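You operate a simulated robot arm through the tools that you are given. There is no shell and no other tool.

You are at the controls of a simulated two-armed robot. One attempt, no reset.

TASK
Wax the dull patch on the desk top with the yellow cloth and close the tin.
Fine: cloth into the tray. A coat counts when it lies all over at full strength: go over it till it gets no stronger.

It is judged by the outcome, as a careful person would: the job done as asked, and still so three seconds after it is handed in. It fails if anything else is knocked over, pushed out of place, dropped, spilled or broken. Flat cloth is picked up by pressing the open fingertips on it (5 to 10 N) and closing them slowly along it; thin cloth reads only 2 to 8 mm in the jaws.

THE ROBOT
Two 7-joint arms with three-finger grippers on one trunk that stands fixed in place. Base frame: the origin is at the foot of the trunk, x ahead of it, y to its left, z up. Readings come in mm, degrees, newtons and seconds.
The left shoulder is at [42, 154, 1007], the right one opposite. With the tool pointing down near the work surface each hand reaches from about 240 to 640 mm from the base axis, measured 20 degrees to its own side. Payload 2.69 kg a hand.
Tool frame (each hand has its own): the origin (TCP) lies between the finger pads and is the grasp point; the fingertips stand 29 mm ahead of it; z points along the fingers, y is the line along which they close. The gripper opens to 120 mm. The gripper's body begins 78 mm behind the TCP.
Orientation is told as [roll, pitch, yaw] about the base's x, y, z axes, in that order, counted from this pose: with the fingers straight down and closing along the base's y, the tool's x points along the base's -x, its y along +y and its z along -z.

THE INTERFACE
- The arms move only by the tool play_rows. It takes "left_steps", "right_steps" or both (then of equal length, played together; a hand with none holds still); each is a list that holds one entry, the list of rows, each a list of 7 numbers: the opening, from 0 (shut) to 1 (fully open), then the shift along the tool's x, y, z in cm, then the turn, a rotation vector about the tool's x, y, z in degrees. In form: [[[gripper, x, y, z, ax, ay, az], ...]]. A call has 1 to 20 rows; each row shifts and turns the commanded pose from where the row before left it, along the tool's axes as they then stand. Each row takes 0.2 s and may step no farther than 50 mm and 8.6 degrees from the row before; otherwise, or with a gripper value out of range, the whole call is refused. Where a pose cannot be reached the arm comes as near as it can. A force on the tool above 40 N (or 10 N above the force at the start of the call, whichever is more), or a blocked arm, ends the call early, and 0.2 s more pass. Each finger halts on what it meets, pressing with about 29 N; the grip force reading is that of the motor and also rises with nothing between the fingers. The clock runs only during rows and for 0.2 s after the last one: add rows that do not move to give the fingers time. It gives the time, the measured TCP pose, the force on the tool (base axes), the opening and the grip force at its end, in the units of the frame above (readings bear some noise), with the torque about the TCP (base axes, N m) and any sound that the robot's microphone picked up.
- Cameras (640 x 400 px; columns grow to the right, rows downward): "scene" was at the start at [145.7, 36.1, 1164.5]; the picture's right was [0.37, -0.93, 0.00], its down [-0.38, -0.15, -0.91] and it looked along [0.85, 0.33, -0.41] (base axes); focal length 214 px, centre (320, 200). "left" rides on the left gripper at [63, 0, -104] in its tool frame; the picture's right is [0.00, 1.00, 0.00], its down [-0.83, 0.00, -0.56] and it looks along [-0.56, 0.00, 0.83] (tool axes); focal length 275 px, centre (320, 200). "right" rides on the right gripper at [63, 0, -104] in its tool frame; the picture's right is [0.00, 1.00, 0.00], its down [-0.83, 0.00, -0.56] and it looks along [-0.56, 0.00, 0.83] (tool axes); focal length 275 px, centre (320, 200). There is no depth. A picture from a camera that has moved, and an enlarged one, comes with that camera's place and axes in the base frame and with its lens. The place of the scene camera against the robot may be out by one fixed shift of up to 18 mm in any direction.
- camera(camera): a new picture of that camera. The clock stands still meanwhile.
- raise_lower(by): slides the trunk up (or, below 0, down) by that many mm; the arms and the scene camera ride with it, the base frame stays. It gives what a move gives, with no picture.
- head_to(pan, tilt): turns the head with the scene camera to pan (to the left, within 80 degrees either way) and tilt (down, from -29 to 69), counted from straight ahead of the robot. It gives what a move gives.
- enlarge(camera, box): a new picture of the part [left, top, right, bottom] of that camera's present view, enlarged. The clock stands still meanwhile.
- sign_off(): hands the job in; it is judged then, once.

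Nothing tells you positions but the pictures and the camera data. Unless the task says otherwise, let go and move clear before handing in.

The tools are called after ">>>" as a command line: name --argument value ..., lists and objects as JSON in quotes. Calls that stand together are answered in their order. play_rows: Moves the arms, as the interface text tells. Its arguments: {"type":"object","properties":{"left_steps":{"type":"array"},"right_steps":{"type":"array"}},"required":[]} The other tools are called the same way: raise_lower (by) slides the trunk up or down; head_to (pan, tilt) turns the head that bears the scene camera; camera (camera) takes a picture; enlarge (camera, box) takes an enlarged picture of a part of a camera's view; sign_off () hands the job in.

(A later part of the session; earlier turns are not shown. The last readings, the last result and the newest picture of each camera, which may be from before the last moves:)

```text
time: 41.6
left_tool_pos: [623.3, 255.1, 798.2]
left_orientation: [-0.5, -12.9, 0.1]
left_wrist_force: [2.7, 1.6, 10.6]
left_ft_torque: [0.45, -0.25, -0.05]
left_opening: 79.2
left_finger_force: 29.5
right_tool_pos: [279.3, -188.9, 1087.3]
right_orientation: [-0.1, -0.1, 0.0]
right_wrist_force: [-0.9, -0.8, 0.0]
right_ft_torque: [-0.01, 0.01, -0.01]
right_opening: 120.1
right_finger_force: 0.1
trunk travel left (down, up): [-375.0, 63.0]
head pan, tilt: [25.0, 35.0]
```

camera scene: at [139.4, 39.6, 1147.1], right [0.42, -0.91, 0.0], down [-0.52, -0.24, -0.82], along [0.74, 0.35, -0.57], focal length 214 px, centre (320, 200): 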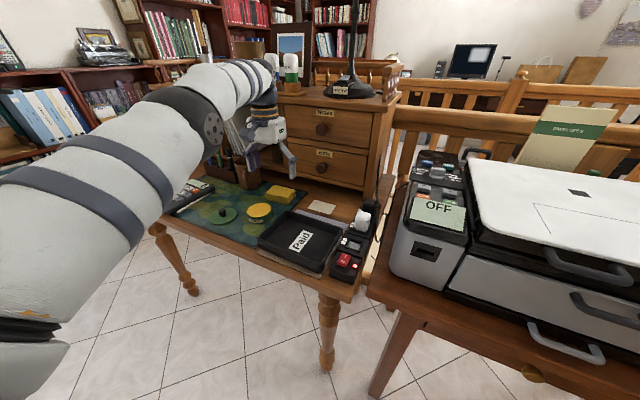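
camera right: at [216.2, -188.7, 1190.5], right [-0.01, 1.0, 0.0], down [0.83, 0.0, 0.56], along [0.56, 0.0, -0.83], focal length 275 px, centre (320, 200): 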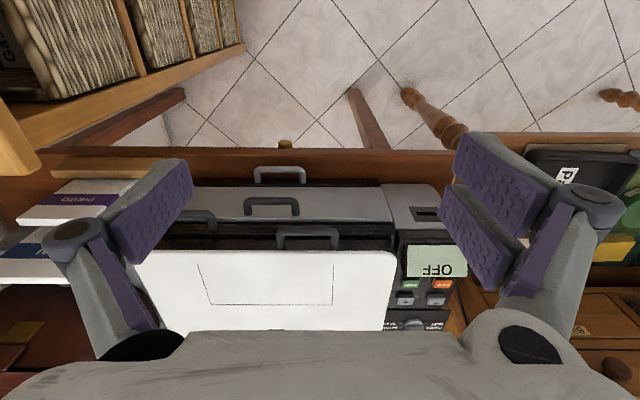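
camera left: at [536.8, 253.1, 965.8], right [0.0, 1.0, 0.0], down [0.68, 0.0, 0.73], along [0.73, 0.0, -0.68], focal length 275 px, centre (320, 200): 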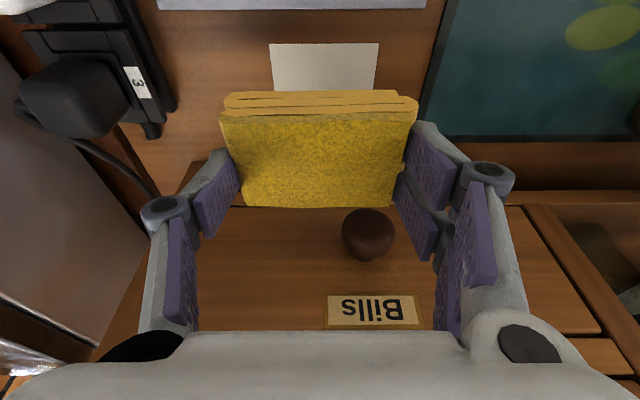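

Contact is fairly even now at about 10 N. I'll make a small test rub, then lift and see whether the patch changes.

>>> play_rows --left_steps '[[[0.62, -0.29, 0, 0.067, 0, 0, 0], [0.62, 0.29, 0, -0.067, 0, 0, 0], [0.62, 0.29, 0, -0.067, 0, 0, 0], [0.62, -0.29, 0, 0.067, 0, 0, 0], [0.62, 0, 0.3, 0, 0, 0, 0], [0.62, 0, -0.3, 0, 0, 0, 0], [0.62, 0, -0.3, 0, 0, 0, 0], [0.62, 0, 0.3, 0, 0, 0, 0], [0.62, -0.11, 0, -0.49, 0, 0, 0], [0.62, -0.225, 0, -0.974, 0, 0, 0], [0.62, -0.45, 0, -1.95, 0, 0, 0], [0.62, -0.45, 0, -1.95, 0, 0, 0], [0.62, 0, 0, 0, 0, 0, 0]]]'

>>> enlarge --camera "scene" --box '[280, 165, 370, 240]'

>>> camera --camera "left"

```text
time: 44.4
left_tool_pos: [621.6, 254.6, 854.1]
left_orientation: [-0.6, -13.1, 0.1]
left_wrist_force: [-0.4, 0.0, -0.3]
left_ft_torque: [0.0, 0.0, 0.0]
left_opening: 79.2
left_finger_force: 29.0
right_tool_pos: [280.8, -188.6, 1087.0]
right_orientation: [0.0, -0.1, 0.0]
right_wrist_force: [0.1, -0.3, -0.2]
right_ft_torque: [-0.01, -0.01, 0.0]
right_opening: 119.9
right_finger_force: 0.1
trunk travel left (down, up): [-375.0, 63.0]
head pan, tilt: [25.0, 35.0]
```

```text
5.33 times, centred on (325, 202) of scene
camera zoom: at [139.6, 39.5, 1147.1], right [0.42, -0.91, 0.0], down [-0.52, -0.24, -0.82], along [0.74, 0.35, -0.57], focal length 1144 px, centre (293, 187)
```

zoom: 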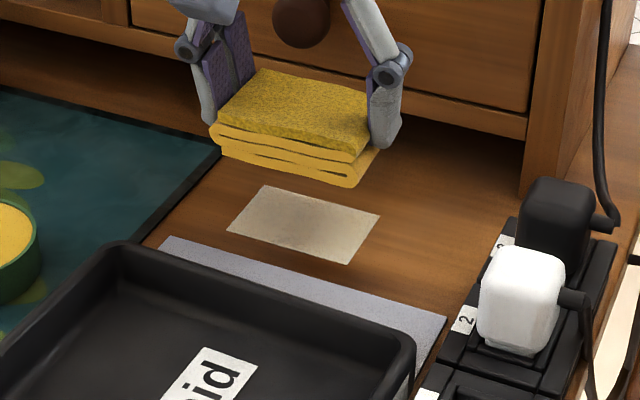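

```text
taken
camera left: at [537.5, 257.2, 940.5], right [0.0, 1.0, -0.01], down [0.68, 0.0, 0.73], along [0.73, -0.01, -0.68], focal length 275 px, centre (320, 200)
```

left: 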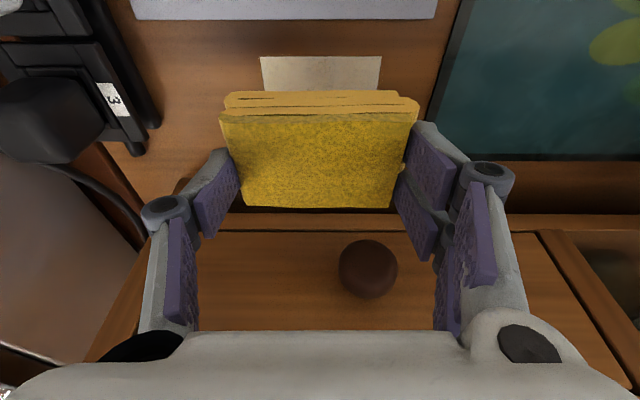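

The rectangle is taking the wax (it has darkened, most at the centre), so it is the dull patch. I'll zoom to see how it varies.

>>> enlarge --camera "scene" --box '[308, 197, 338, 217]'

>>> enlarge --camera "left" --box '[250, 40, 390, 100]'

```text
16.00 times, centred on (323, 207) of scene
camera zoom: at [139.6, 39.5, 1147.1], right [0.42, -0.91, 0.0], down [-0.52, -0.24, -0.82], along [0.74, 0.35, -0.57], focal length 3432 px, centre (272, 88)
```

zoom: 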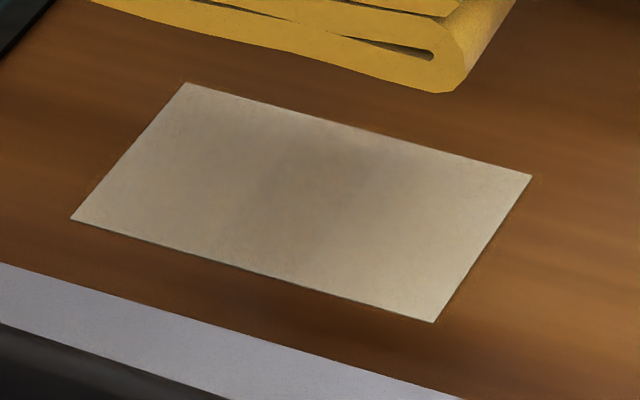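

```text
4.57 times, centred on (320, 70) of left
camera zoom: at [537.5, 257.2, 940.5], right [0.0, 1.0, -0.01], down [0.68, 0.0, 0.73], along [0.73, -0.01, -0.68], focal length 1258 px, centre (320, 794)
```

zoom: 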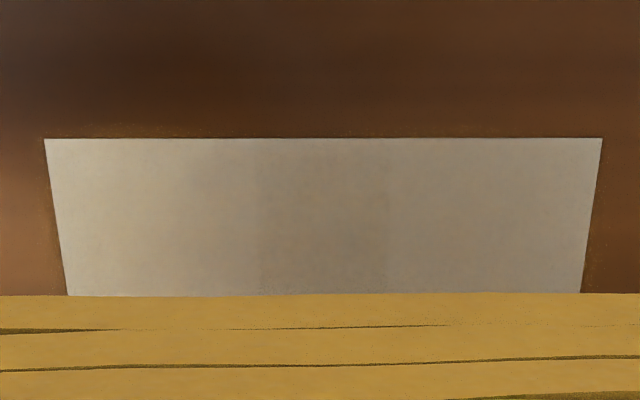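

It works but needs more passes. I'll go back down and rub with wider strokes.

>>> play_rows --left_steps '[[[0.62, 0.45, 0, 1.95, 0, 0, 0], [0.62, 0.45, 0, 1.95, 0, 0, 0], [0.62, 0.225, 0, 0.974, 0, 0, 0], [0.62, 0.11, 0, 0.49, 0, 0, 0], [0.62, 0, 0.6, 0, 0, 0, 0], [0.62, 0, 0.6, 0, 0, 0, 0], [0.62, 0, -0.6, 0, 0, 0, 0], [0.62, 0, -0.6, 0, 0, 0, 0], [0.62, 0, -0.6, 0, 0, 0, 0], [0.62, 0, -0.6, 0, 0, 0, 0], [0.62, 0, 0.6, 0, 0, 0, 0], [0.62, 0, 0.6, 0, 0, 0, 0], [0.62, 0, 0, 0, 0, 0, 0]]]'

```text
time: 47.2
left_tool_pos: [623.2, 253.9, 799.2]
left_orientation: [-0.7, -13.1, 0.1]
left_wrist_force: [0.1, -5.1, 8.1]
left_ft_torque: [-0.03, -0.11, -0.03]
left_opening: 78.8
left_finger_force: 28.5
right_tool_pos: [278.6, -189.2, 1087.9]
right_orientation: [-0.1, -0.1, 0.0]
right_wrist_force: [0.6, 0.4, -0.3]
right_ft_torque: [0.01, 0.04, 0.01]
right_opening: 120.0
right_finger_force: 0.0
trunk travel left (down, up): [-375.0, 63.0]
head pan, tilt: [25.0, 35.0]
```

>>> play_rows --left_steps '[[[0.62, -0.49, 0, 0.11, 0, 0, 0], [0.62, -0.49, 0, 0.11, 0, 0, 0], [0.62, 0, 0.6, 0, 0, 0, 0], [0.62, 0, 0.6, 0, 0, 0, 0], [0.62, 0, -0.6, 0, 0, 0, 0], [0.62, 0, -0.6, 0, 0, 0, 0], [0.62, 0, -0.6, 0, 0, 0, 0], [0.62, 0, -0.6, 0, 0, 0, 0], [0.62, 0, 0.6, 0, 0, 0, 0], [0.62, 0, 0.6, 0, 0, 0, 0], [0.62, 0.49, 0, -0.11, 0, 0, 0], [0.62, 0.49, 0, -0.11, 0, 0, 0], [0.62, 0.49, 0, -0.11, 0, 0, 0], [0.62, 0.49, 0, -0.11, 0, 0, 0], [0.62, 0, 0.6, 0, 0, 0, 0], [0.62, 0, 0.6, 0, 0, 0, 0], [0.62, 0, -0.6, 0, 0, 0, 0], [0.62, 0, -0.6, 0, 0, 0, 0], [0.62, 0, -0.6, 0, 0, 0, 0], [0.62, 0, -0.6, 0, 0, 0, 0]]]'

>>> play_rows --left_steps '[[[0.62, 0, 0.6, 0, 0, 0, 0], [0.62, 0, 0.6, 0, 0, 0, 0], [0.62, -0.49, 0, 0.11, 0, 0, 0], [0.62, -0.49, 0, 0.11, 0, 0, 0], [0.62, -0.11, 0, -0.49, 0, 0, 0], [0.62, -0.225, 0, -0.974, 0, 0, 0], [0.62, -0.45, 0, -1.95, 0, 0, 0], [0.62, -0.45, 0, -1.95, 0, 0, 0], [0.62, 0, 0, 0, 0, 0, 0]]]'

>>> enlarge --camera "scene" --box '[308, 197, 338, 217]'

>>> enlarge --camera "scene" --box '[280, 165, 370, 240]'

```text
time: 51.4
left_tool_pos: [612.4, 242.6, 798.3]
left_orientation: [-0.6, -13.1, 0.0]
left_wrist_force: [-0.2, 1.2, 2.4]
left_ft_torque: [0.11, -0.06, 0.05]
left_opening: 79.0
left_finger_force: 29.0
right_tool_pos: [280.6, -190.2, 1087.6]
right_orientation: [0.0, 0.0, 0.0]
right_wrist_force: [0.3, 0.1, -0.3]
right_ft_torque: [-0.02, 0.01, 0.03]
right_opening: 120.1
right_finger_force: 0.0
trunk travel left (down, up): [-375.0, 63.0]
head pan, tilt: [25.0, 35.0]
```

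```text
time: 53.4
left_tool_pos: [623.4, 254.7, 852.5]
left_orientation: [-0.6, -13.0, 0.1]
left_wrist_force: [0.9, 0.5, -0.9]
left_ft_torque: [0.01, 0.0, 0.03]
left_opening: 78.8
left_finger_force: 28.7
right_tool_pos: [279.7, -189.0, 1087.9]
right_orientation: [0.0, 0.0, 0.0]
right_wrist_force: [-0.4, -0.2, 0.4]
right_ft_torque: [0.02, -0.01, -0.05]
right_opening: 120.1
right_finger_force: 0.0
trunk travel left (down, up): [-375.0, 63.0]
head pan, tilt: [25.0, 35.0]
```

```text
16.00 times, centred on (323, 207) of scene
camera zoom: at [139.6, 39.5, 1147.1], right [0.42, -0.91, 0.0], down [-0.52, -0.24, -0.82], along [0.74, 0.35, -0.57], focal length 3432 px, centre (272, 88)
```

zoom: 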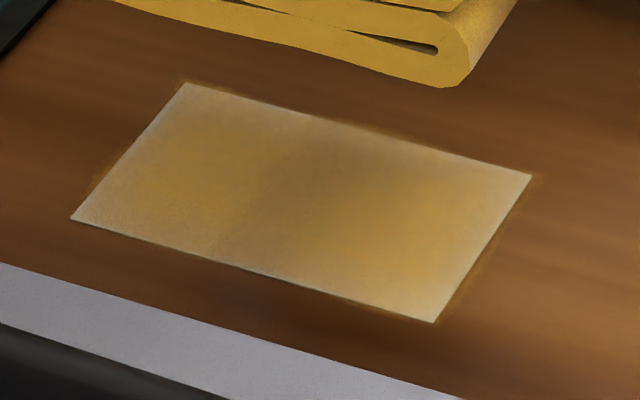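

```text
5.33 times, centred on (325, 202) of scene
camera zoom: at [139.6, 39.5, 1147.1], right [0.42, -0.91, 0.0], down [-0.52, -0.24, -0.82], along [0.74, 0.35, -0.57], focal length 1144 px, centre (293, 187)
```

zoom: 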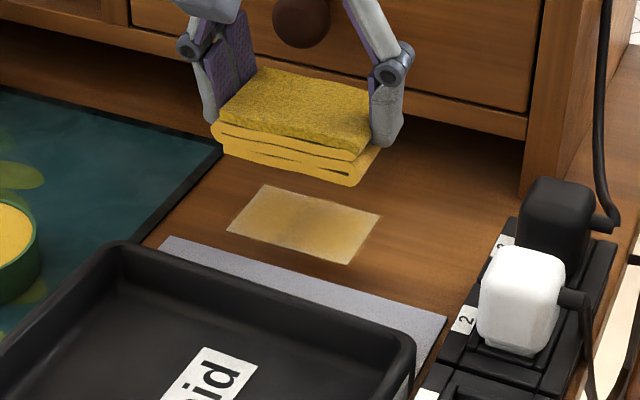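

The coat is building up; edges are still weaker. I'll continue with slightly more pressure and wider strokes to cover the edges.

>>> play_rows --left_steps '[[[0.62, 0.45, 0, 1.95, 0, 0, 0], [0.62, 0.45, 0, 1.95, 0, 0, 0], [0.62, 0.225, 0, 0.974, 0, 0, 0], [0.62, 0.12, 0, 0.55, 0, 0, 0], [0.62, 0, 0.8, 0, 0, 0, 0], [0.62, 0, 0.8, 0, 0, 0, 0], [0.62, -0.69, 0, 0.119, 0, 0, 0], [0.62, -0.69, 0, 0.119, 0, 0, 0], [0.62, 0.69, 0, -0.119, 0, 0, 0], [0.62, 0.69, 0, -0.119, 0, 0, 0], [0.62, 0.69, 0, -0.119, 0, 0, 0], [0.62, 0.69, 0, -0.119, 0, 0, 0], [0.62, -0.69, 0, 0.119, 0, 0, 0], [0.62, -0.69, 0, 0.119, 0, 0, 0], [0.62, 0, -0.8, 0, 0, 0, 0], [0.62, 0, -0.8, 0, 0, 0, 0]]]'

>>> play_rows --left_steps '[[[0.62, -0.69, 0, 0.119, 0, 0, 0], [0.62, -0.69, 0, 0.119, 0, 0, 0], [0.62, 0.69, 0, -0.119, 0, 0, 0], [0.62, 0.69, 0, -0.119, 0, 0, 0], [0.62, 0.69, 0, -0.119, 0, 0, 0], [0.62, 0.69, 0, -0.119, 0, 0, 0], [0.62, -0.69, 0, 0.119, 0, 0, 0], [0.62, -0.69, 0, 0.119, 0, 0, 0], [0.62, 0, -0.8, 0, 0, 0, 0], [0.62, 0, -0.8, 0, 0, 0, 0], [0.62, -0.69, 0, 0.119, 0, 0, 0], [0.62, -0.69, 0, 0.119, 0, 0, 0], [0.62, 0.69, 0, -0.119, 0, 0, 0], [0.62, 0.69, 0, -0.119, 0, 0, 0], [0.62, 0.69, 0, -0.119, 0, 0, 0], [0.62, 0.69, 0, -0.119, 0, 0, 0], [0.62, -0.69, 0, 0.119, 0, 0, 0], [0.62, -0.69, 0, 0.119, 0, 0, 0], [0.62, 0, 0.8, 0, 0, 0, 0], [0.62, 0, 0.8, 0, 0, 0, 0]]]'

>>> play_rows --left_steps '[[[0.62, -0.12, 0, -0.55, 0, 0, 0], [0.62, -0.225, 0, -0.974, 0, 0, 0], [0.62, -0.45, 0, -1.95, 0, 0, 0], [0.62, -0.45, 0, -1.95, 0, 0, 0], [0.62, 0, 0, 0, 0, 0, 0]]]'

>>> enlarge --camera "scene" --box '[308, 197, 338, 217]'

>>> enlarge --camera "scene" --box '[280, 165, 370, 240]'

```text
time: 56.8
left_tool_pos: [623.3, 255.6, 798.4]
left_orientation: [-0.5, -13.1, 0.1]
left_wrist_force: [0.3, 3.7, 6.6]
left_ft_torque: [0.24, -0.03, -0.03]
left_opening: 79.0
left_finger_force: 29.6
right_tool_pos: [280.7, -188.4, 1087.3]
right_orientation: [-0.1, -0.1, 0.0]
right_wrist_force: [0.0, 0.1, 0.1]
right_ft_torque: [0.04, -0.01, 0.02]
right_opening: 120.0
right_finger_force: 0.0
trunk travel left (down, up): [-375.0, 63.0]
head pan, tilt: [25.0, 35.0]
```

```text
time: 61.0
left_tool_pos: [622.7, 253.4, 799.2]
left_orientation: [-0.6, -13.0, 0.1]
left_wrist_force: [-0.1, -2.0, 3.7]
left_ft_torque: [-0.06, -0.05, -0.05]
left_opening: 78.9
left_finger_force: 29.1
right_tool_pos: [280.5, -189.1, 1086.8]
right_orientation: [0.0, 0.0, 0.0]
right_wrist_force: [0.7, 0.7, -0.3]
right_ft_torque: [0.01, -0.03, -0.01]
right_opening: 119.9
right_finger_force: 0.0
trunk travel left (down, up): [-375.0, 63.0]
head pan, tilt: [25.0, 35.0]
```

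```text
time: 62.2
left_tool_pos: [623.2, 256.5, 853.8]
left_orientation: [-0.7, -13.0, 0.0]
left_wrist_force: [-0.6, -0.6, 0.7]
left_ft_torque: [0.01, -0.02, 0.01]
left_opening: 79.1
left_finger_force: 28.6
right_tool_pos: [280.6, -189.5, 1087.9]
right_orientation: [0.0, 0.0, 0.0]
right_wrist_force: [0.1, -0.5, -0.1]
right_ft_torque: [0.0, 0.03, -0.04]
right_opening: 120.0
right_finger_force: 0.1
trunk travel left (down, up): [-375.0, 63.0]
head pan, tilt: [25.0, 35.0]
```

```text
16.00 times, centred on (323, 207) of scene
camera zoom: at [139.6, 39.5, 1147.1], right [0.42, -0.91, 0.0], down [-0.52, -0.24, -0.82], along [0.74, 0.35, -0.57], focal length 3432 px, centre (272, 88)
```

zoom: 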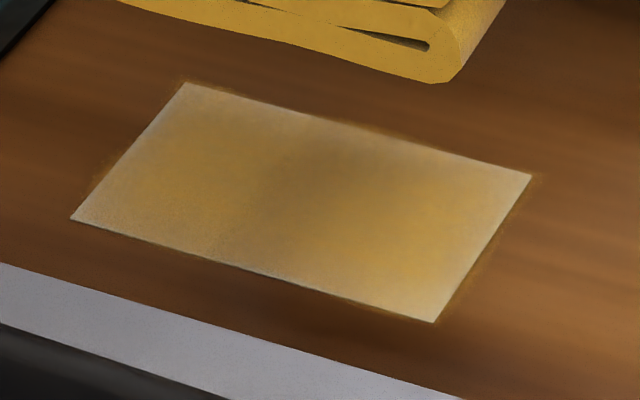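

```text
5.33 times, centred on (325, 202) of scene
camera zoom: at [139.6, 39.5, 1147.1], right [0.42, -0.91, 0.0], down [-0.52, -0.24, -0.82], along [0.74, 0.35, -0.57], focal length 1144 px, centre (293, 187)
```

zoom: 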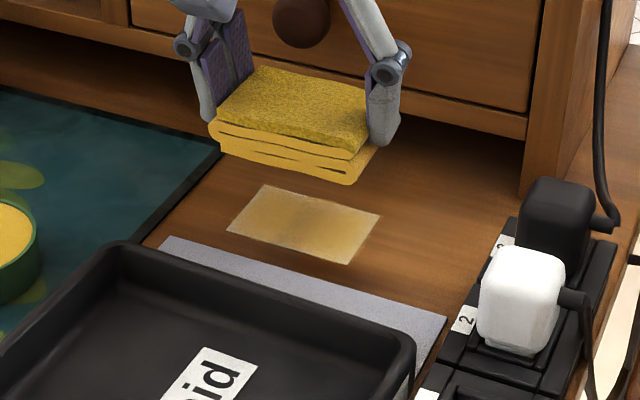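

There's little change from the last passes, so either the coat is at full or the cloth needs more wax. I'll move the hand aside to view the patch without the cloth's shadow.

>>> play_rows --left_steps '[[[0.62, 0, 4.5, -1.0, 0, 0, 0], [0.62, 0.5, 4.5, -1.0, 0, 0, 0], [0.62, 1.5, 4.5, -1.0, 0, 0, 0], [0.62, 0, 0, 0, 0, 0, 0]]]'

>>> enlarge --camera "scene" --box '[308, 197, 338, 217]'

>>> camera --camera "left"

>>> enlarge --camera "left" --box '[20, 50, 220, 170]'

```text
time: 63.2
left_tool_pos: [597.8, 392.0, 877.5]
left_orientation: [-0.6, -13.0, 0.0]
left_wrist_force: [-1.2, 0.0, 0.3]
left_ft_torque: [0.05, 0.02, -0.01]
left_opening: 78.7
left_finger_force: 28.9
right_tool_pos: [280.5, -189.1, 1086.3]
right_orientation: [-0.1, 0.0, 0.1]
right_wrist_force: [-1.1, -1.4, 0.5]
right_ft_torque: [-0.01, 0.05, 0.02]
right_opening: 120.0
right_finger_force: 0.1
trunk travel left (down, up): [-375.0, 63.0]
head pan, tilt: [25.0, 35.0]
```

```text
16.00 times, centred on (323, 207) of scene
camera zoom: at [139.6, 39.5, 1147.1], right [0.42, -0.91, 0.0], down [-0.52, -0.24, -0.82], along [0.74, 0.35, -0.57], focal length 3432 px, centre (272, 88)
```

zoom: 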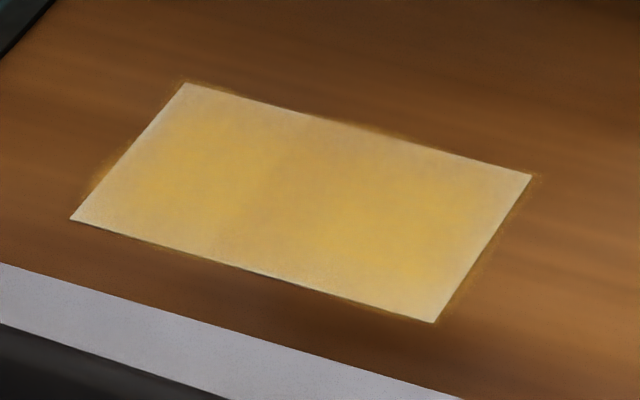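

```text
taken
camera left: at [512.9, 393.6, 965.5], right [0.0, 1.0, -0.01], down [0.68, 0.0, 0.73], along [0.73, -0.01, -0.68], focal length 275 px, centre (320, 200)
```

left: 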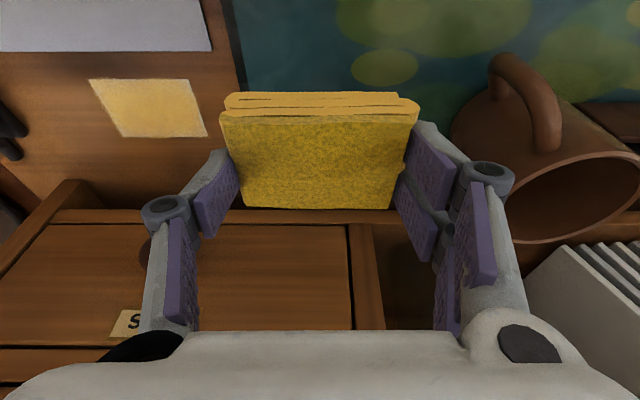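

```text
3.20 times, centred on (120, 110) of left
camera zoom: at [512.9, 393.6, 965.5], right [0.0, 1.0, -0.01], down [0.68, 0.0, 0.73], along [0.73, -0.01, -0.68], focal length 881 px, centre (960, 488)
```

zoom: 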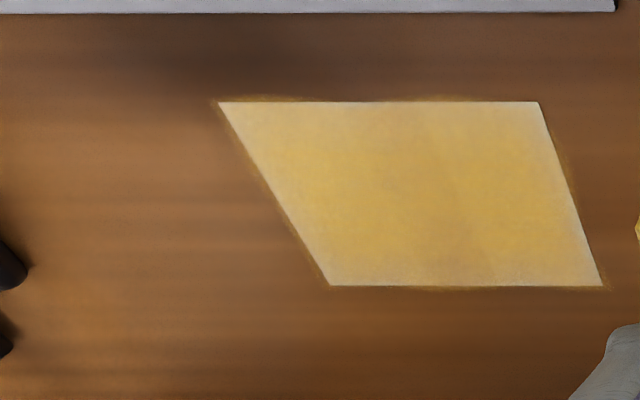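

The patch is yellowed but paler toward its edges, and the last pass added little, so the cloth likely needs re-waxing. I'll dip it again.

>>> play_rows --left_steps '[[[0.62, 3.15, 0.86, -0.73, 0, 0, 0], [0.62, 3.15, 0.86, -0.73, 0, 0, 0], [0.62, 3.15, 0.86, -0.73, 0, 0, 0], [0.62, 0, 0, 0, -6.69, 0, 1.55], [0.62, 0, 0, 0, -6.69, 0, 1.55], [0.62, 0, 0, 0, -6.69, 0, 1.55], [0.62, 0.2, -0.32, 0.87, 0, 0, 0], [0.62, 0.2, -0.32, 0.87, 0, 0, 0], [0.62, 0.2, -0.32, 0.87, 0, 0, 0], [0.62, 0, 0, 0, 0, 0, 0]]]'

>>> enlarge --camera "scene" --box '[225, 165, 305, 225]'

>>> enlarge --camera "scene" --box '[308, 197, 338, 217]'

```text
time: 65.4
left_tool_pos: [499.4, 417.1, 848.5]
left_orientation: [20.5, -12.2, -4.7]
left_wrist_force: [0.6, -0.4, 0.2]
left_ft_torque: [0.02, 0.0, 0.04]
left_opening: 79.1
left_finger_force: 29.2
right_tool_pos: [280.6, -189.5, 1086.7]
right_orientation: [-0.1, 0.0, 0.0]
right_wrist_force: [-0.1, 0.2, -0.3]
right_ft_torque: [0.04, 0.02, -0.01]
right_opening: 120.1
right_finger_force: 0.1
trunk travel left (down, up): [-375.0, 63.0]
head pan, tilt: [25.0, 35.0]
```

```text
6.67 times, centred on (265, 195) of scene
camera zoom: at [139.5, 39.5, 1147.1], right [0.42, -0.91, 0.0], down [-0.52, -0.24, -0.82], along [0.74, 0.35, -0.57], focal length 1430 px, centre (687, 233)
```

zoom: 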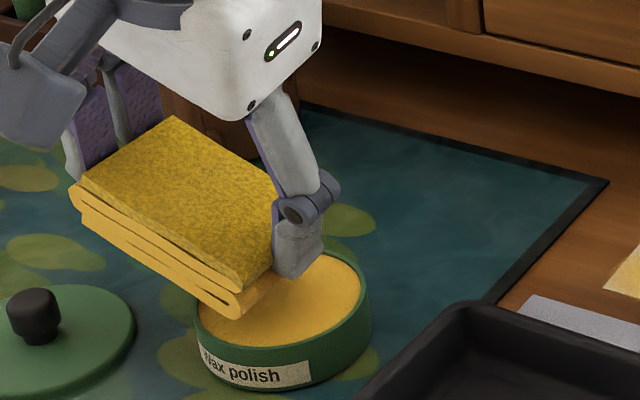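

```text
16.00 times, centred on (323, 207) of scene
camera zoom: at [139.5, 39.5, 1147.1], right [0.42, -0.91, 0.0], down [-0.52, -0.24, -0.82], along [0.74, 0.35, -0.57], focal length 3432 px, centre (272, 88)
```

zoom: 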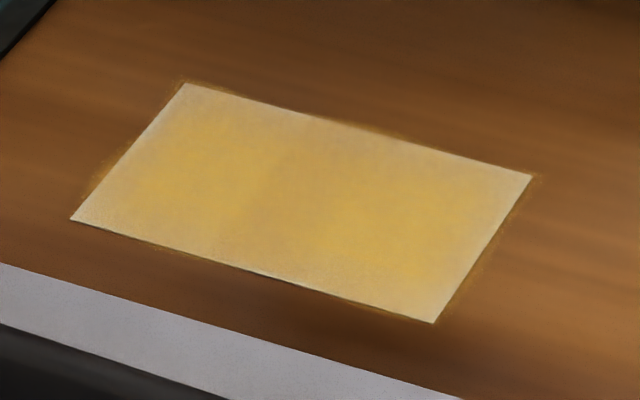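

>>> play_rows --left_steps '[[[0.62, 0.063, -0.103, 0.275, 0, 0, 0], [0.62, 0.063, -0.103, 0.275, 0, 0, 0], [0.62, 0.063, -0.103, 0.275, 0, 0, 0], [0.62, 0.05, -0.08, 0.22, 0, 0, 0], [0.62, 0, 0, 0, 0, 0, 0], [0.62, 0, 0, 0, 0, 0, 0]]]'

>>> enlarge --camera "scene" --box '[225, 165, 305, 225]'

```text
time: 66.8
left_tool_pos: [499.0, 416.7, 836.6]
left_orientation: [20.6, -12.2, -4.6]
left_wrist_force: [-0.2, 0.9, -0.2]
left_ft_torque: [-0.01, 0.01, 0.02]
left_opening: 79.3
left_finger_force: 29.3
right_tool_pos: [280.7, -188.5, 1087.8]
right_orientation: [0.0, 0.0, 0.1]
right_wrist_force: [-0.2, 0.0, -0.4]
right_ft_torque: [-0.01, -0.01, 0.0]
right_opening: 120.0
right_finger_force: 0.0
trunk travel left (down, up): [-375.0, 63.0]
head pan, tilt: [25.0, 35.0]
```

```text
6.67 times, centred on (265, 195) of scene
camera zoom: at [139.5, 39.5, 1147.1], right [0.42, -0.91, 0.0], down [-0.52, -0.24, -0.82], along [0.74, 0.35, -0.57], focal length 1430 px, centre (687, 233)
```

zoom: 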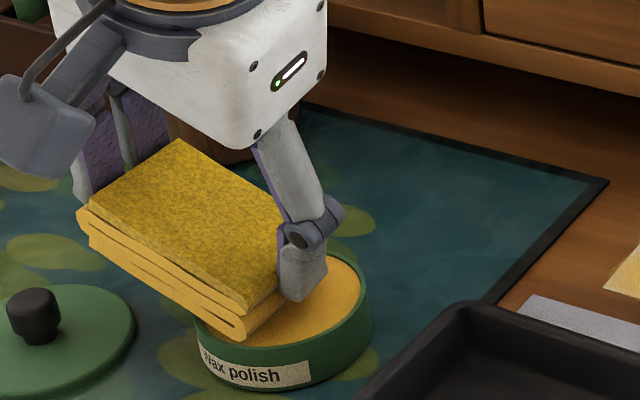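

>>> play_rows --left_steps '[[[0.62, 0.042, -0.068, 0.183, 0, 0, 0], [0.62, 0.021, -0.034, 0.092, 0, 0, 0], [0.62, 0, 0, 0, 0, 0, 0]]]'

```text
time: 67.6
left_tool_pos: [500.0, 416.6, 835.4]
left_orientation: [20.5, -12.5, -4.5]
left_wrist_force: [-0.9, 1.9, 14.2]
left_ft_torque: [-0.27, 0.13, 0.01]
left_opening: 79.2
left_finger_force: 29.5
right_tool_pos: [279.3, -189.0, 1088.2]
right_orientation: [0.1, -0.1, 0.0]
right_wrist_force: [0.9, 1.1, 0.2]
right_ft_torque: [0.0, 0.02, -0.03]
right_opening: 120.2
right_finger_force: 0.0
trunk travel left (down, up): [-375.0, 63.0]
head pan, tilt: [25.0, 35.0]
```

>>> play_rows --left_steps '[[[0.62, -0.11, 0.17, -0.46, 0, 0, 0], [0.62, -0.211, 0.342, -0.915, 0, 0, 0], [0.62, -0.317, 0.513, -1.37, 0, 0, 0], [0.62, -0.317, 0.513, -1.37, 0, 0, 0], [0.62, 0, 0, 0, 6.69, 0, -1.55], [0.62, 0, 0, 0, 6.69, 0, -1.55], [0.62, 0, 0, 0, 6.69, 0, -1.55], [0.62, -2.4, -3.23, 0.55, 0, 0, 0], [0.62, -2.4, -3.23, 0.55, 0, 0, 0], [0.62, -2.4, -3.23, 0.55, 0, 0, 0], [0.62, -2.4, -3.23, 0.55, 0, 0, 0], [0.62, -2.4, -3.23, 0.55, 0, 0, 0], [0.62, 0, 0, 0, 0, 0, 0]]]'

>>> camera --camera "left"

>>> enlarge --camera "scene" --box '[260, 145, 390, 255]'

```text
time: 70.4
left_tool_pos: [621.0, 256.3, 880.6]
left_orientation: [-0.5, -12.9, 0.0]
left_wrist_force: [1.1, 0.4, -0.6]
left_ft_torque: [-0.01, -0.02, -0.01]
left_opening: 79.0
left_finger_force: 28.5
right_tool_pos: [280.1, -189.6, 1086.6]
right_orientation: [-0.1, 0.0, 0.0]
right_wrist_force: [-1.0, 0.3, -0.6]
right_ft_torque: [-0.03, 0.02, 0.01]
right_opening: 120.1
right_finger_force: 0.2
trunk travel left (down, up): [-375.0, 63.0]
head pan, tilt: [25.0, 35.0]
```

```text
taken
camera left: at [537.1, 256.6, 968.6], right [0.0, 1.0, -0.01], down [0.68, 0.0, 0.73], along [0.73, -0.01, -0.68], focal length 275 px, centre (320, 200)
```

left: 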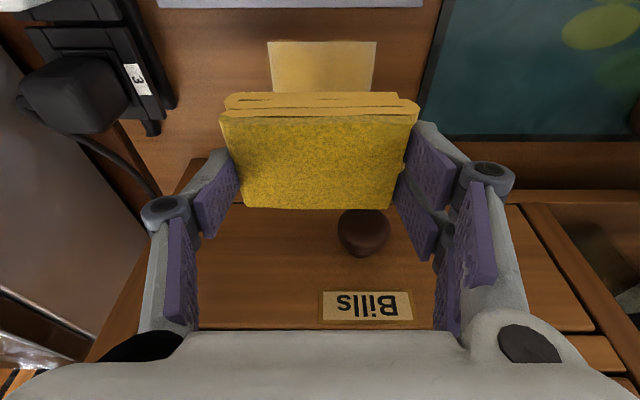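

```text
3.64 times, centred on (325, 200) of scene
camera zoom: at [139.4, 39.5, 1147.2], right [0.42, -0.91, 0.0], down [-0.52, -0.24, -0.82], along [0.74, 0.35, -0.57], focal length 780 px, centre (302, 200)
```

zoom: 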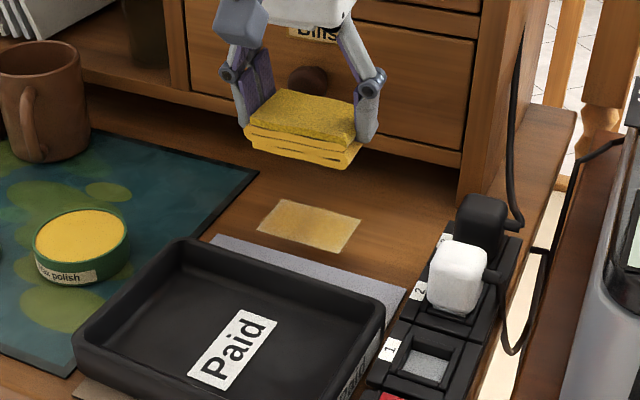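

>>> play_rows --left_steps '[[[0.62, 0.385, -0.03, 1.887, 0, 0, 0], [0.62, 0.385, -0.03, 1.887, 0, 0, 0], [0.62, 0.385, -0.03, 1.887, 0, 0, 0], [0.62, 0.385, -0.03, 1.887, 0, 0, 0], [0.62, 0.068, 0, 0.29, 0, 0, 0], [0.62, 0.034, 0, 0.146, 0, 0, 0], [0.62, 0, 0, 0, 0, 0, 0]]]'

```text
time: 72.0
left_tool_pos: [623.6, 251.3, 798.2]
left_orientation: [-0.6, -13.0, 0.2]
left_wrist_force: [-0.2, 0.1, 0.2]
left_ft_torque: [-0.04, 0.03, -0.03]
left_opening: 78.9
left_finger_force: 28.6
right_tool_pos: [280.5, -189.6, 1087.1]
right_orientation: [-0.1, -0.1, 0.0]
right_wrist_force: [-0.7, -0.2, -1.1]
right_ft_torque: [-0.01, 0.0, 0.02]
right_opening: 120.0
right_finger_force: 0.0
trunk travel left (down, up): [-375.0, 63.0]
head pan, tilt: [25.0, 35.0]
```

>>> play_rows --left_steps '[[[0.62, 0.034, 0.15, 0.146, 0, 0, 0], [0.62, 0.034, 0, 0.146, 0, 0, 0], [0.62, 0, 0, 0, 0, 0, 0]]]'

```text
time: 72.8
left_tool_pos: [625.3, 253.7, 799.2]
left_orientation: [-0.6, -13.2, 0.1]
left_wrist_force: [1.7, -3.6, 12.9]
left_ft_torque: [0.2, 0.02, -0.04]
left_opening: 79.2
left_finger_force: 28.8
right_tool_pos: [278.9, -189.0, 1088.5]
right_orientation: [0.0, -0.1, -0.1]
right_wrist_force: [-0.5, -0.3, 0.0]
right_ft_torque: [0.01, 0.0, 0.01]
right_opening: 120.0
right_finger_force: 0.0
trunk travel left (down, up): [-375.0, 63.0]
head pan, tilt: [25.0, 35.0]
```

>>> play_rows --left_steps '[[[0.62, 0, 0.8, 0, 0, 0, 0], [0.62, 0, 0.8, 0, 0, 0, 0], [0.62, 0, -0.8, 0, 0, 0, 0], [0.62, 0, -0.8, 0, 0, 0, 0], [0.62, 0, -0.8, 0, 0, 0, 0], [0.62, 0, -0.8, 0, 0, 0, 0], [0.62, 0, 0.8, 0, 0, 0, 0], [0.62, 0, 0.8, 0, 0, 0, 0], [0.62, -0.68, 0, 0.15, 0, 0, 0], [0.62, -0.68, 0, 0.15, 0, 0, 0], [0.62, 0, 0.8, 0, 0, 0, 0], [0.62, 0, 0.8, 0, 0, 0, 0], [0.62, 0, -0.8, 0, 0, 0, 0], [0.62, 0, -0.8, 0, 0, 0, 0], [0.62, 0, -0.8, 0, 0, 0, 0], [0.62, 0, -0.8, 0, 0, 0, 0], [0.62, 0, 0.8, 0, 0, 0, 0], [0.62, 0, 0.8, 0, 0, 0, 0]]]'

>>> play_rows --left_steps '[[[0.62, 0.68, 0, -0.15, 0, 0, 0], [0.62, 0.68, 0, -0.15, 0, 0, 0], [0.62, 0.69, 0, -0.119, 0, 0, 0], [0.62, 0.69, 0, -0.119, 0, 0, 0], [0.62, 0, 0.8, 0, 0, 0, 0], [0.62, 0, 0.8, 0, 0, 0, 0], [0.62, 0, -0.8, 0, 0, 0, 0], [0.62, 0, -0.8, 0, 0, 0, 0], [0.62, 0, -0.8, 0, 0, 0, 0], [0.62, 0, -0.8, 0, 0, 0, 0], [0.62, 0, 0.8, 0, 0, 0, 0], [0.62, 0, 0.8, 0, 0, 0, 0], [0.62, -0.69, 0, 0.119, 0, 0, 0], [0.62, -0.69, 0, 0.119, 0, 0, 0]]]'

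>>> enlarge --camera "scene" --box '[280, 165, 370, 240]'

```text
time: 76.6
left_tool_pos: [637.7, 252.1, 797.4]
left_orientation: [-0.7, -13.1, 0.1]
left_wrist_force: [-0.3, -8.7, 17.6]
left_ft_torque: [-0.48, -0.17, -0.07]
left_opening: 79.3
left_finger_force: 28.9
right_tool_pos: [278.7, -190.5, 1086.6]
right_orientation: [0.1, -0.1, 0.0]
right_wrist_force: [0.6, 0.3, -0.2]
right_ft_torque: [0.0, -0.02, 0.03]
right_opening: 120.0
right_finger_force: 0.0
trunk travel left (down, up): [-375.0, 63.0]
head pan, tilt: [25.0, 35.0]
```

```text
time: 79.6
left_tool_pos: [623.1, 256.3, 795.8]
left_orientation: [-0.6, -13.0, 0.1]
left_wrist_force: [-5.8, 1.2, 10.7]
left_ft_torque: [-0.18, 0.01, -0.08]
left_opening: 79.3
left_finger_force: 28.9
right_tool_pos: [279.2, -189.6, 1088.5]
right_orientation: [0.0, -0.1, 0.0]
right_wrist_force: [0.6, -0.1, 0.3]
right_ft_torque: [0.0, 0.01, 0.0]
right_opening: 120.1
right_finger_force: 0.2
trunk travel left (down, up): [-375.0, 63.0]
head pan, tilt: [25.0, 35.0]
```

```text
5.33 times, centred on (325, 202) of scene
camera zoom: at [138.0, 39.3, 1147.2], right [0.42, -0.91, 0.0], down [-0.52, -0.24, -0.82], along [0.74, 0.35, -0.57], focal length 1144 px, centre (293, 187)
```

zoom: 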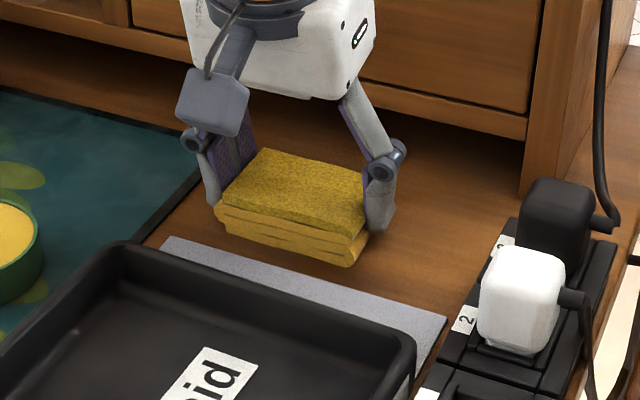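

>>> play_rows --left_steps '[[[0.62, -0.12, 0, -0.55, 0, 0, 0], [0.62, -0.225, 0, -0.974, 0, 0, 0], [0.62, -0.45, 0, -1.95, 0, 0, 0], [0.62, -0.45, 0, -1.95, 0, 0, 0], [0.62, 0, 4.5, -1.0, 0, 0, 0], [0.62, 0.5, 4.5, -1.0, 0, 0, 0], [0.62, 1.5, 4.5, -1.0, 0, 0, 0], [0.62, 0, 0, 0, 0, 0, 0]]]'

>>> enlarge --camera "scene" --box '[308, 197, 338, 217]'

>>> enlarge --camera "left" --box '[20, 50, 220, 170]'

>>> enlarge --camera "scene" --box '[225, 140, 345, 235]'

```text
time: 81.4
left_tool_pos: [600.6, 391.9, 874.3]
left_orientation: [-0.6, -13.0, 0.2]
left_wrist_force: [-0.2, 0.4, -0.4]
left_ft_torque: [-0.02, 0.01, 0.01]
left_opening: 78.9
left_finger_force: 28.9
right_tool_pos: [280.0, -189.4, 1087.1]
right_orientation: [0.1, 0.0, 0.0]
right_wrist_force: [-0.6, 0.6, 0.2]
right_ft_torque: [-0.02, -0.02, -0.02]
right_opening: 119.7
right_finger_force: 0.1
trunk travel left (down, up): [-375.0, 63.0]
head pan, tilt: [25.0, 35.0]
```

```text
16.00 times, centred on (323, 207) of scene
camera zoom: at [139.6, 39.5, 1147.1], right [0.42, -0.91, 0.0], down [-0.52, -0.24, -0.82], along [0.74, 0.35, -0.57], focal length 3432 px, centre (272, 88)
```

zoom: 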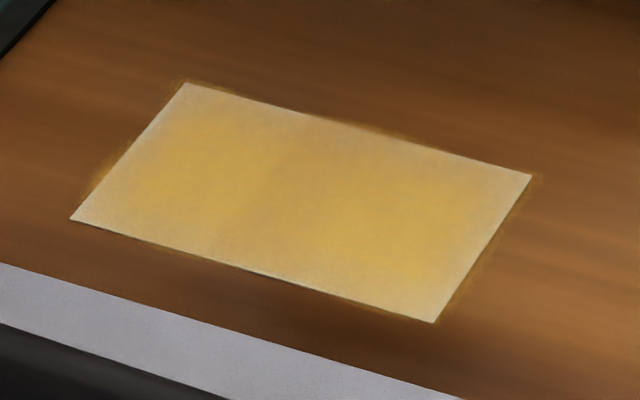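

```text
3.20 times, centred on (120, 110) of left
camera zoom: at [515.3, 394.9, 962.0], right [0.0, 1.0, -0.01], down [0.68, 0.0, 0.73], along [0.73, -0.01, -0.68], focal length 881 px, centre (960, 488)
```

zoom: 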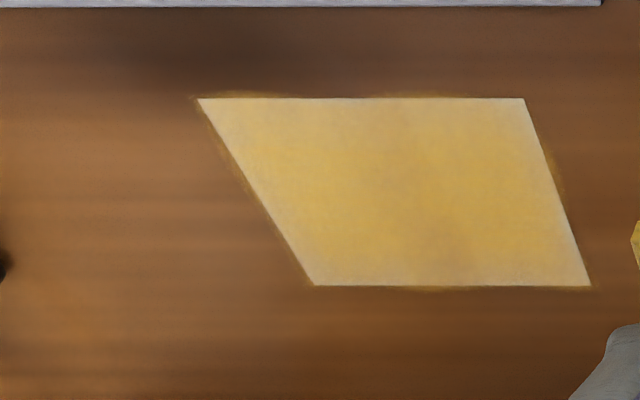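

```text
4.21 times, centred on (285, 188) of scene
camera zoom: at [139.6, 39.5, 1147.1], right [0.42, -0.91, 0.0], down [-0.52, -0.24, -0.82], along [0.74, 0.35, -0.57], focal length 903 px, centre (467, 253)
```

zoom: 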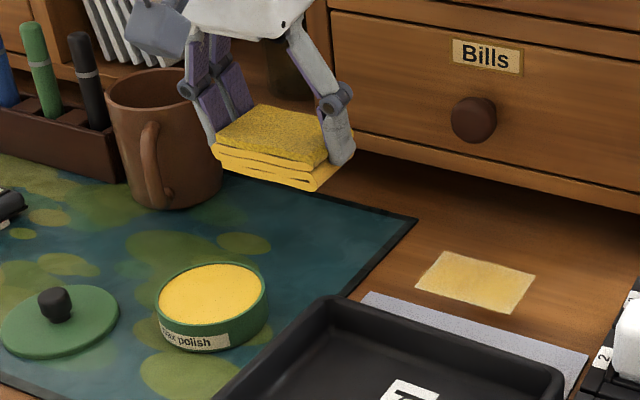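

The patch looks the same as before re-waxing, which suggests the coat has reached full strength. I'll do one more full pass, wide to the edges, to confirm it gets no stronger.

>>> play_rows --left_steps '[[[0.62, -1.5, -4.5, 1.0, 0, 0, 0], [0.62, -0.5, -4.5, 1.0, 0, 0, 0], [0.62, 0, -4.5, 1.0, 0, 0, 0], [0.62, 0.45, 0, 1.95, 0, 0, 0], [0.62, 0.45, 0, 1.95, 0, 0, 0], [0.62, 0.225, 0, 0.974, 0, 0, 0], [0.62, 0.12, 0, 0.55, 0, 0, 0], [0.62, 0, 0.7, 0, 0, 0, 0], [0.62, 0, 0.7, 0, 0, 0, 0], [0.62, 0, 0.6, 0, 0, 0, 0], [0.62, -0.78, 0, 0.18, 0, 0, 0], [0.62, -0.78, 0, 0.18, 0, 0, 0], [0.62, 0.78, 0, -0.18, 0, 0, 0], [0.62, 0.78, 0, -0.18, 0, 0, 0], [0.62, 0.68, 0, -0.14, 0, 0, 0], [0.62, 0.68, 0, -0.14, 0, 0, 0], [0.62, -0.68, 0, 0.14, 0, 0, 0], [0.62, -0.68, 0, 0.14, 0, 0, 0]]]'

>>> play_rows --left_steps '[[[0.62, 0, -0.7, 0, 0, 0, 0], [0.62, 0, -0.7, 0, 0, 0, 0], [0.62, 0, -0.6, 0, 0, 0, 0], [0.62, -0.78, 0, 0.18, 0, 0, 0], [0.62, -0.78, 0, 0.18, 0, 0, 0], [0.62, 0.78, 0, -0.18, 0, 0, 0], [0.62, 0.78, 0, -0.18, 0, 0, 0], [0.62, 0.68, 0, -0.14, 0, 0, 0], [0.62, 0.68, 0, -0.14, 0, 0, 0], [0.62, -0.68, 0, 0.14, 0, 0, 0], [0.62, -0.68, 0, 0.14, 0, 0, 0]]]'

>>> play_rows --left_steps '[[[0.62, 0, -0.7, 0, 0, 0, 0], [0.62, 0, -0.7, 0, 0, 0, 0], [0.62, 0, -0.6, 0, 0, 0, 0], [0.62, -0.78, 0, 0.18, 0, 0, 0], [0.62, -0.78, 0, 0.18, 0, 0, 0], [0.62, 0.78, 0, -0.18, 0, 0, 0], [0.62, 0.78, 0, -0.18, 0, 0, 0], [0.62, 0.68, 0, -0.14, 0, 0, 0], [0.62, 0.68, 0, -0.14, 0, 0, 0], [0.62, -0.68, 0, 0.14, 0, 0, 0], [0.62, -0.68, 0, 0.14, 0, 0, 0], [0.62, 0, 0.7, 0, 0, 0, 0], [0.62, 0, 0.7, 0, 0, 0, 0], [0.62, 0, 0.6, 0, 0, 0, 0]]]'

```text
time: 85.2
left_tool_pos: [624.6, 274.3, 796.0]
left_orientation: [-0.6, -13.1, 0.1]
left_wrist_force: [0.3, 0.7, 0.5]
left_ft_torque: [0.07, -0.02, 0.03]
left_opening: 78.9
left_finger_force: 28.6
right_tool_pos: [280.0, -189.5, 1087.2]
right_orientation: [-0.1, 0.0, 0.0]
right_wrist_force: [-0.4, 0.7, 0.2]
right_ft_torque: [0.04, 0.0, 0.01]
right_opening: 120.0
right_finger_force: 0.0
trunk travel left (down, up): [-375.0, 63.0]
head pan, tilt: [25.0, 35.0]
```

```text
time: 87.6
left_tool_pos: [624.0, 255.6, 796.0]
left_orientation: [-0.6, -13.0, 0.1]
left_wrist_force: [0.1, 0.5, 1.7]
left_ft_torque: [0.05, -0.02, 0.05]
left_opening: 78.7
left_finger_force: 29.5
right_tool_pos: [280.0, -188.9, 1087.1]
right_orientation: [0.0, -0.1, -0.1]
right_wrist_force: [-0.2, 0.5, -0.3]
right_ft_torque: [0.02, -0.01, -0.01]
right_opening: 119.8
right_finger_force: 0.0
trunk travel left (down, up): [-375.0, 63.0]
head pan, tilt: [25.0, 35.0]
```

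```text
time: 90.6
left_tool_pos: [624.8, 255.9, 797.0]
left_orientation: [-0.5, -12.9, 0.1]
left_wrist_force: [0.0, 0.6, 0.1]
left_ft_torque: [0.02, 0.0, 0.01]
left_opening: 79.1
left_finger_force: 28.6
right_tool_pos: [280.7, -189.2, 1087.0]
right_orientation: [0.0, 0.0, 0.0]
right_wrist_force: [-0.2, 0.4, -0.7]
right_ft_torque: [-0.02, 0.03, 0.0]
right_opening: 120.2
right_finger_force: 0.0
trunk travel left (down, up): [-375.0, 63.0]
head pan, tilt: [25.0, 35.0]
```

That pass had almost no pressure (the cloth has slid slightly up in the grip). I'll lower a little to restore pressure.

>>> play_rows --left_steps '[[[0.62, 0.034, 0, 0.146, 0, 0, 0], [0.62, 0, 0, 0, 0, 0, 0]]]'

>>> enlarge --camera "scene" --box '[300, 185, 345, 215]'

```text
time: 91.2
left_tool_pos: [625.9, 255.2, 795.9]
left_orientation: [-0.5, -13.1, 0.2]
left_wrist_force: [0.7, 0.7, 3.0]
left_ft_torque: [0.16, -0.03, 0.0]
left_opening: 79.1
left_finger_force: 29.0
right_tool_pos: [281.0, -188.9, 1087.7]
right_orientation: [0.0, 0.1, 0.0]
right_wrist_force: [-1.2, -0.2, -0.4]
right_ft_torque: [0.01, 0.0, -0.02]
right_opening: 119.8
right_finger_force: 0.0
trunk travel left (down, up): [-375.0, 63.0]
head pan, tilt: [25.0, 35.0]
```

```text
13.33 times, centred on (322, 200) of scene
camera zoom: at [139.2, 39.4, 1147.2], right [0.42, -0.91, 0.0], down [-0.52, -0.24, -0.82], along [0.74, 0.35, -0.57], focal length 2860 px, centre (287, 200)
```

zoom: 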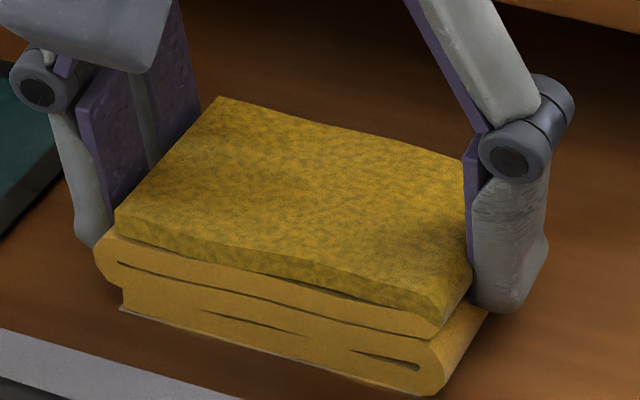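

>>> play_rows --left_steps '[[[0.62, 0.025, 0, 0.11, 0, 0, 0], [0.62, -0.6, 0, 0.14, 0, 0, 0], [0.62, -0.6, 0, 0.14, 0, 0, 0], [0.62, 0.6, 0, -0.14, 0, 0, 0], [0.62, 0.6, 0, -0.14, 0, 0, 0], [0.62, 0.6, 0, -0.12, 0, 0, 0], [0.62, 0.6, 0, -0.12, 0, 0, 0], [0.62, -0.6, 0, 0.13, 0, 0, 0], [0.62, -0.6, 0, 0.13, 0, 0, 0]]]'

```text
time: 93.2
left_tool_pos: [622.2, 254.0, 794.9]
left_orientation: [-0.6, -12.9, 0.1]
left_wrist_force: [-9.0, 0.9, 20.8]
left_ft_torque: [0.06, 0.14, 0.06]
left_opening: 79.2
left_finger_force: 29.1
right_tool_pos: [277.6, -189.4, 1088.9]
right_orientation: [0.1, -0.2, -0.1]
right_wrist_force: [0.5, -0.3, 0.2]
right_ft_torque: [-0.01, -0.02, 0.03]
right_opening: 120.1
right_finger_force: 0.2
trunk travel left (down, up): [-375.0, 63.0]
head pan, tilt: [25.0, 35.0]
```

>>> play_rows --left_steps '[[[0.62, -0.03, 0, -0.12, 0, 0, 0], [0.62, 0, 0.7, 0, 0, 0, 0], [0.62, 0, 0.7, 0, 0, 0, 0], [0.62, -0.6, 0, 0.14, 0, 0, 0], [0.62, -0.6, 0, 0.14, 0, 0, 0], [0.62, 0.6, 0, -0.14, 0, 0, 0], [0.62, 0.6, 0, -0.14, 0, 0, 0], [0.62, 0.6, 0, -0.14, 0, 0, 0], [0.62, 0.6, 0, -0.14, 0, 0, 0], [0.62, -0.6, 0, 0.14, 0, 0, 0], [0.62, -0.6, 0, 0.14, 0, 0, 0], [0.62, 0, -0.7, 0, 0, 0, 0], [0.62, 0, -0.7, 0, 0, 0, 0], [0.62, 0, 0, 0, 0, 0, 0]]]'

>>> play_rows --left_steps '[[[0.62, 0, -0.7, 0, 0, 0, 0], [0.62, 0, -0.7, 0, 0, 0, 0], [0.62, -0.6, 0, 0.14, 0, 0, 0], [0.62, -0.6, 0, 0.14, 0, 0, 0], [0.62, 0.6, 0, -0.14, 0, 0, 0], [0.62, 0.6, 0, -0.14, 0, 0, 0], [0.62, 0.6, 0, -0.14, 0, 0, 0], [0.62, 0.6, 0, -0.14, 0, 0, 0], [0.62, -0.6, 0, 0.14, 0, 0, 0], [0.62, -0.6, 0, 0.14, 0, 0, 0], [0.62, 0, 0.7, 0, 0, 0, 0], [0.62, 0, 0.7, 0, 0, 0, 0], [0.62, 0, 0, 0, 0, 0, 0]]]'

>>> play_rows --left_steps '[[[0.62, -0.12, 0, -0.55, 0, 0, 0], [0.62, -0.225, 0, -0.974, 0, 0, 0], [0.62, -0.45, 0, -1.95, 0, 0, 0], [0.62, -0.45, 0, -1.95, 0, 0, 0], [0.62, 0, 4.5, -1.0, 0, 0, 0], [0.62, 0.5, 4.5, -1.0, 0, 0, 0], [0.62, 1.5, 4.5, -1.0, 0, 0, 0], [0.62, 0, 0, 0, 0, 0, 0]]]'

>>> enlarge --camera "scene" --box '[308, 197, 338, 217]'

>>> enlarge --camera "left" --box '[20, 50, 220, 170]'

```text
time: 96.2
left_tool_pos: [625.4, 255.2, 794.7]
left_orientation: [-0.6, -13.0, 0.1]
left_wrist_force: [0.3, 0.6, -2.0]
left_ft_torque: [-0.01, -0.01, -0.02]
left_opening: 79.1
left_finger_force: 29.0
right_tool_pos: [279.5, -188.1, 1087.4]
right_orientation: [0.0, 0.1, 0.1]
right_wrist_force: [-0.2, -0.6, 0.0]
right_ft_torque: [-0.02, -0.02, 0.0]
right_opening: 120.0
right_finger_force: 0.1
trunk travel left (down, up): [-375.0, 63.0]
head pan, tilt: [25.0, 35.0]
```

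```text
time: 99.0
left_tool_pos: [625.8, 254.3, 794.5]
left_orientation: [-0.6, -13.0, 0.1]
left_wrist_force: [0.7, -0.1, 0.3]
left_ft_torque: [0.01, -0.02, -0.04]
left_opening: 78.5
left_finger_force: 28.8
right_tool_pos: [280.8, -189.5, 1087.3]
right_orientation: [-0.1, 0.0, 0.0]
right_wrist_force: [-0.5, 0.4, 1.0]
right_ft_torque: [0.0, -0.04, -0.06]
right_opening: 120.0
right_finger_force: 0.1
trunk travel left (down, up): [-375.0, 63.0]
head pan, tilt: [25.0, 35.0]
```

```text
time: 100.8
left_tool_pos: [598.6, 391.5, 873.7]
left_orientation: [-0.6, -13.0, 0.1]
left_wrist_force: [0.7, 0.9, -0.2]
left_ft_torque: [-0.01, 0.01, -0.03]
left_opening: 79.0
left_finger_force: 28.8
right_tool_pos: [280.1, -190.3, 1088.4]
right_orientation: [0.1, 0.1, 0.0]
right_wrist_force: [0.0, 0.7, -0.5]
right_ft_torque: [0.01, 0.01, 0.0]
right_opening: 120.3
right_finger_force: 0.1
trunk travel left (down, up): [-375.0, 63.0]
head pan, tilt: [25.0, 35.0]
```

```text
16.00 times, centred on (323, 207) of scene
camera zoom: at [139.6, 39.5, 1147.1], right [0.42, -0.91, 0.0], down [-0.52, -0.24, -0.82], along [0.74, 0.35, -0.57], focal length 3432 px, centre (272, 88)
```

zoom: 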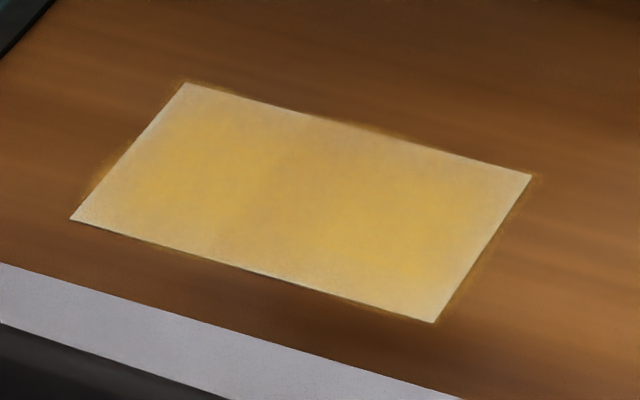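

```text
3.20 times, centred on (120, 110) of left
camera zoom: at [514.3, 393.1, 961.8], right [0.01, 1.0, -0.01], down [0.68, 0.0, 0.73], along [0.73, -0.01, -0.68], focal length 881 px, centre (960, 488)
```

zoom: 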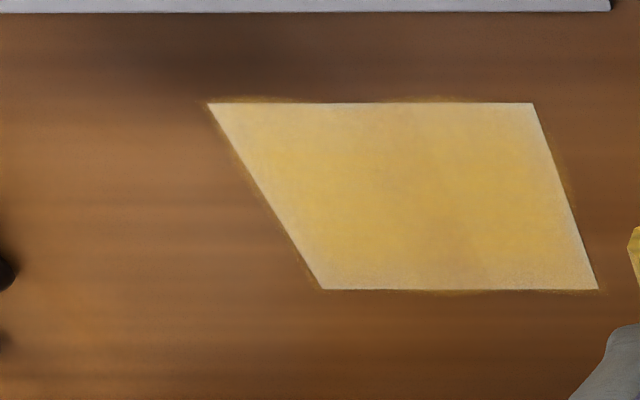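

No visible change. As a test of the edges, I'll put the middle of the cloth over the patch's far-left corner with firm pressure and see whether that corner gets any stronger.

>>> play_rows --left_steps '[[[0.62, -1.5, -4.5, 1.0, 0, 0, 0], [0.62, -0.5, -4.5, 1.0, 0, 0, 0], [0.62, 0, -4.5, 1.0, 0, 0, 0], [0.62, -1.95, 3.2, 0.45, 0, 0, 0], [0.62, 0.45, 0, 1.95, 0, 0, 0], [0.62, 0.45, 0, 1.95, 0, 0, 0], [0.62, 0.225, 0, 0.974, 0, 0, 0], [0.62, 0.07, 0, 0.3, 0, 0, 0], [0.62, 0, 0, 0, 0, 0, 0]]]'

```text
time: 102.8
left_tool_pos: [644.1, 286.5, 796.3]
left_orientation: [-0.5, -13.0, 0.0]
left_wrist_force: [-0.1, 0.4, -1.0]
left_ft_torque: [-0.01, 0.01, 0.01]
left_opening: 79.1
left_finger_force: 29.0
right_tool_pos: [280.7, -188.9, 1087.0]
right_orientation: [0.0, -0.1, 0.1]
right_wrist_force: [0.3, -0.1, -0.5]
right_ft_torque: [0.03, -0.01, -0.01]
right_opening: 119.8
right_finger_force: 0.0
trunk travel left (down, up): [-375.0, 63.0]
head pan, tilt: [25.0, 35.0]
```

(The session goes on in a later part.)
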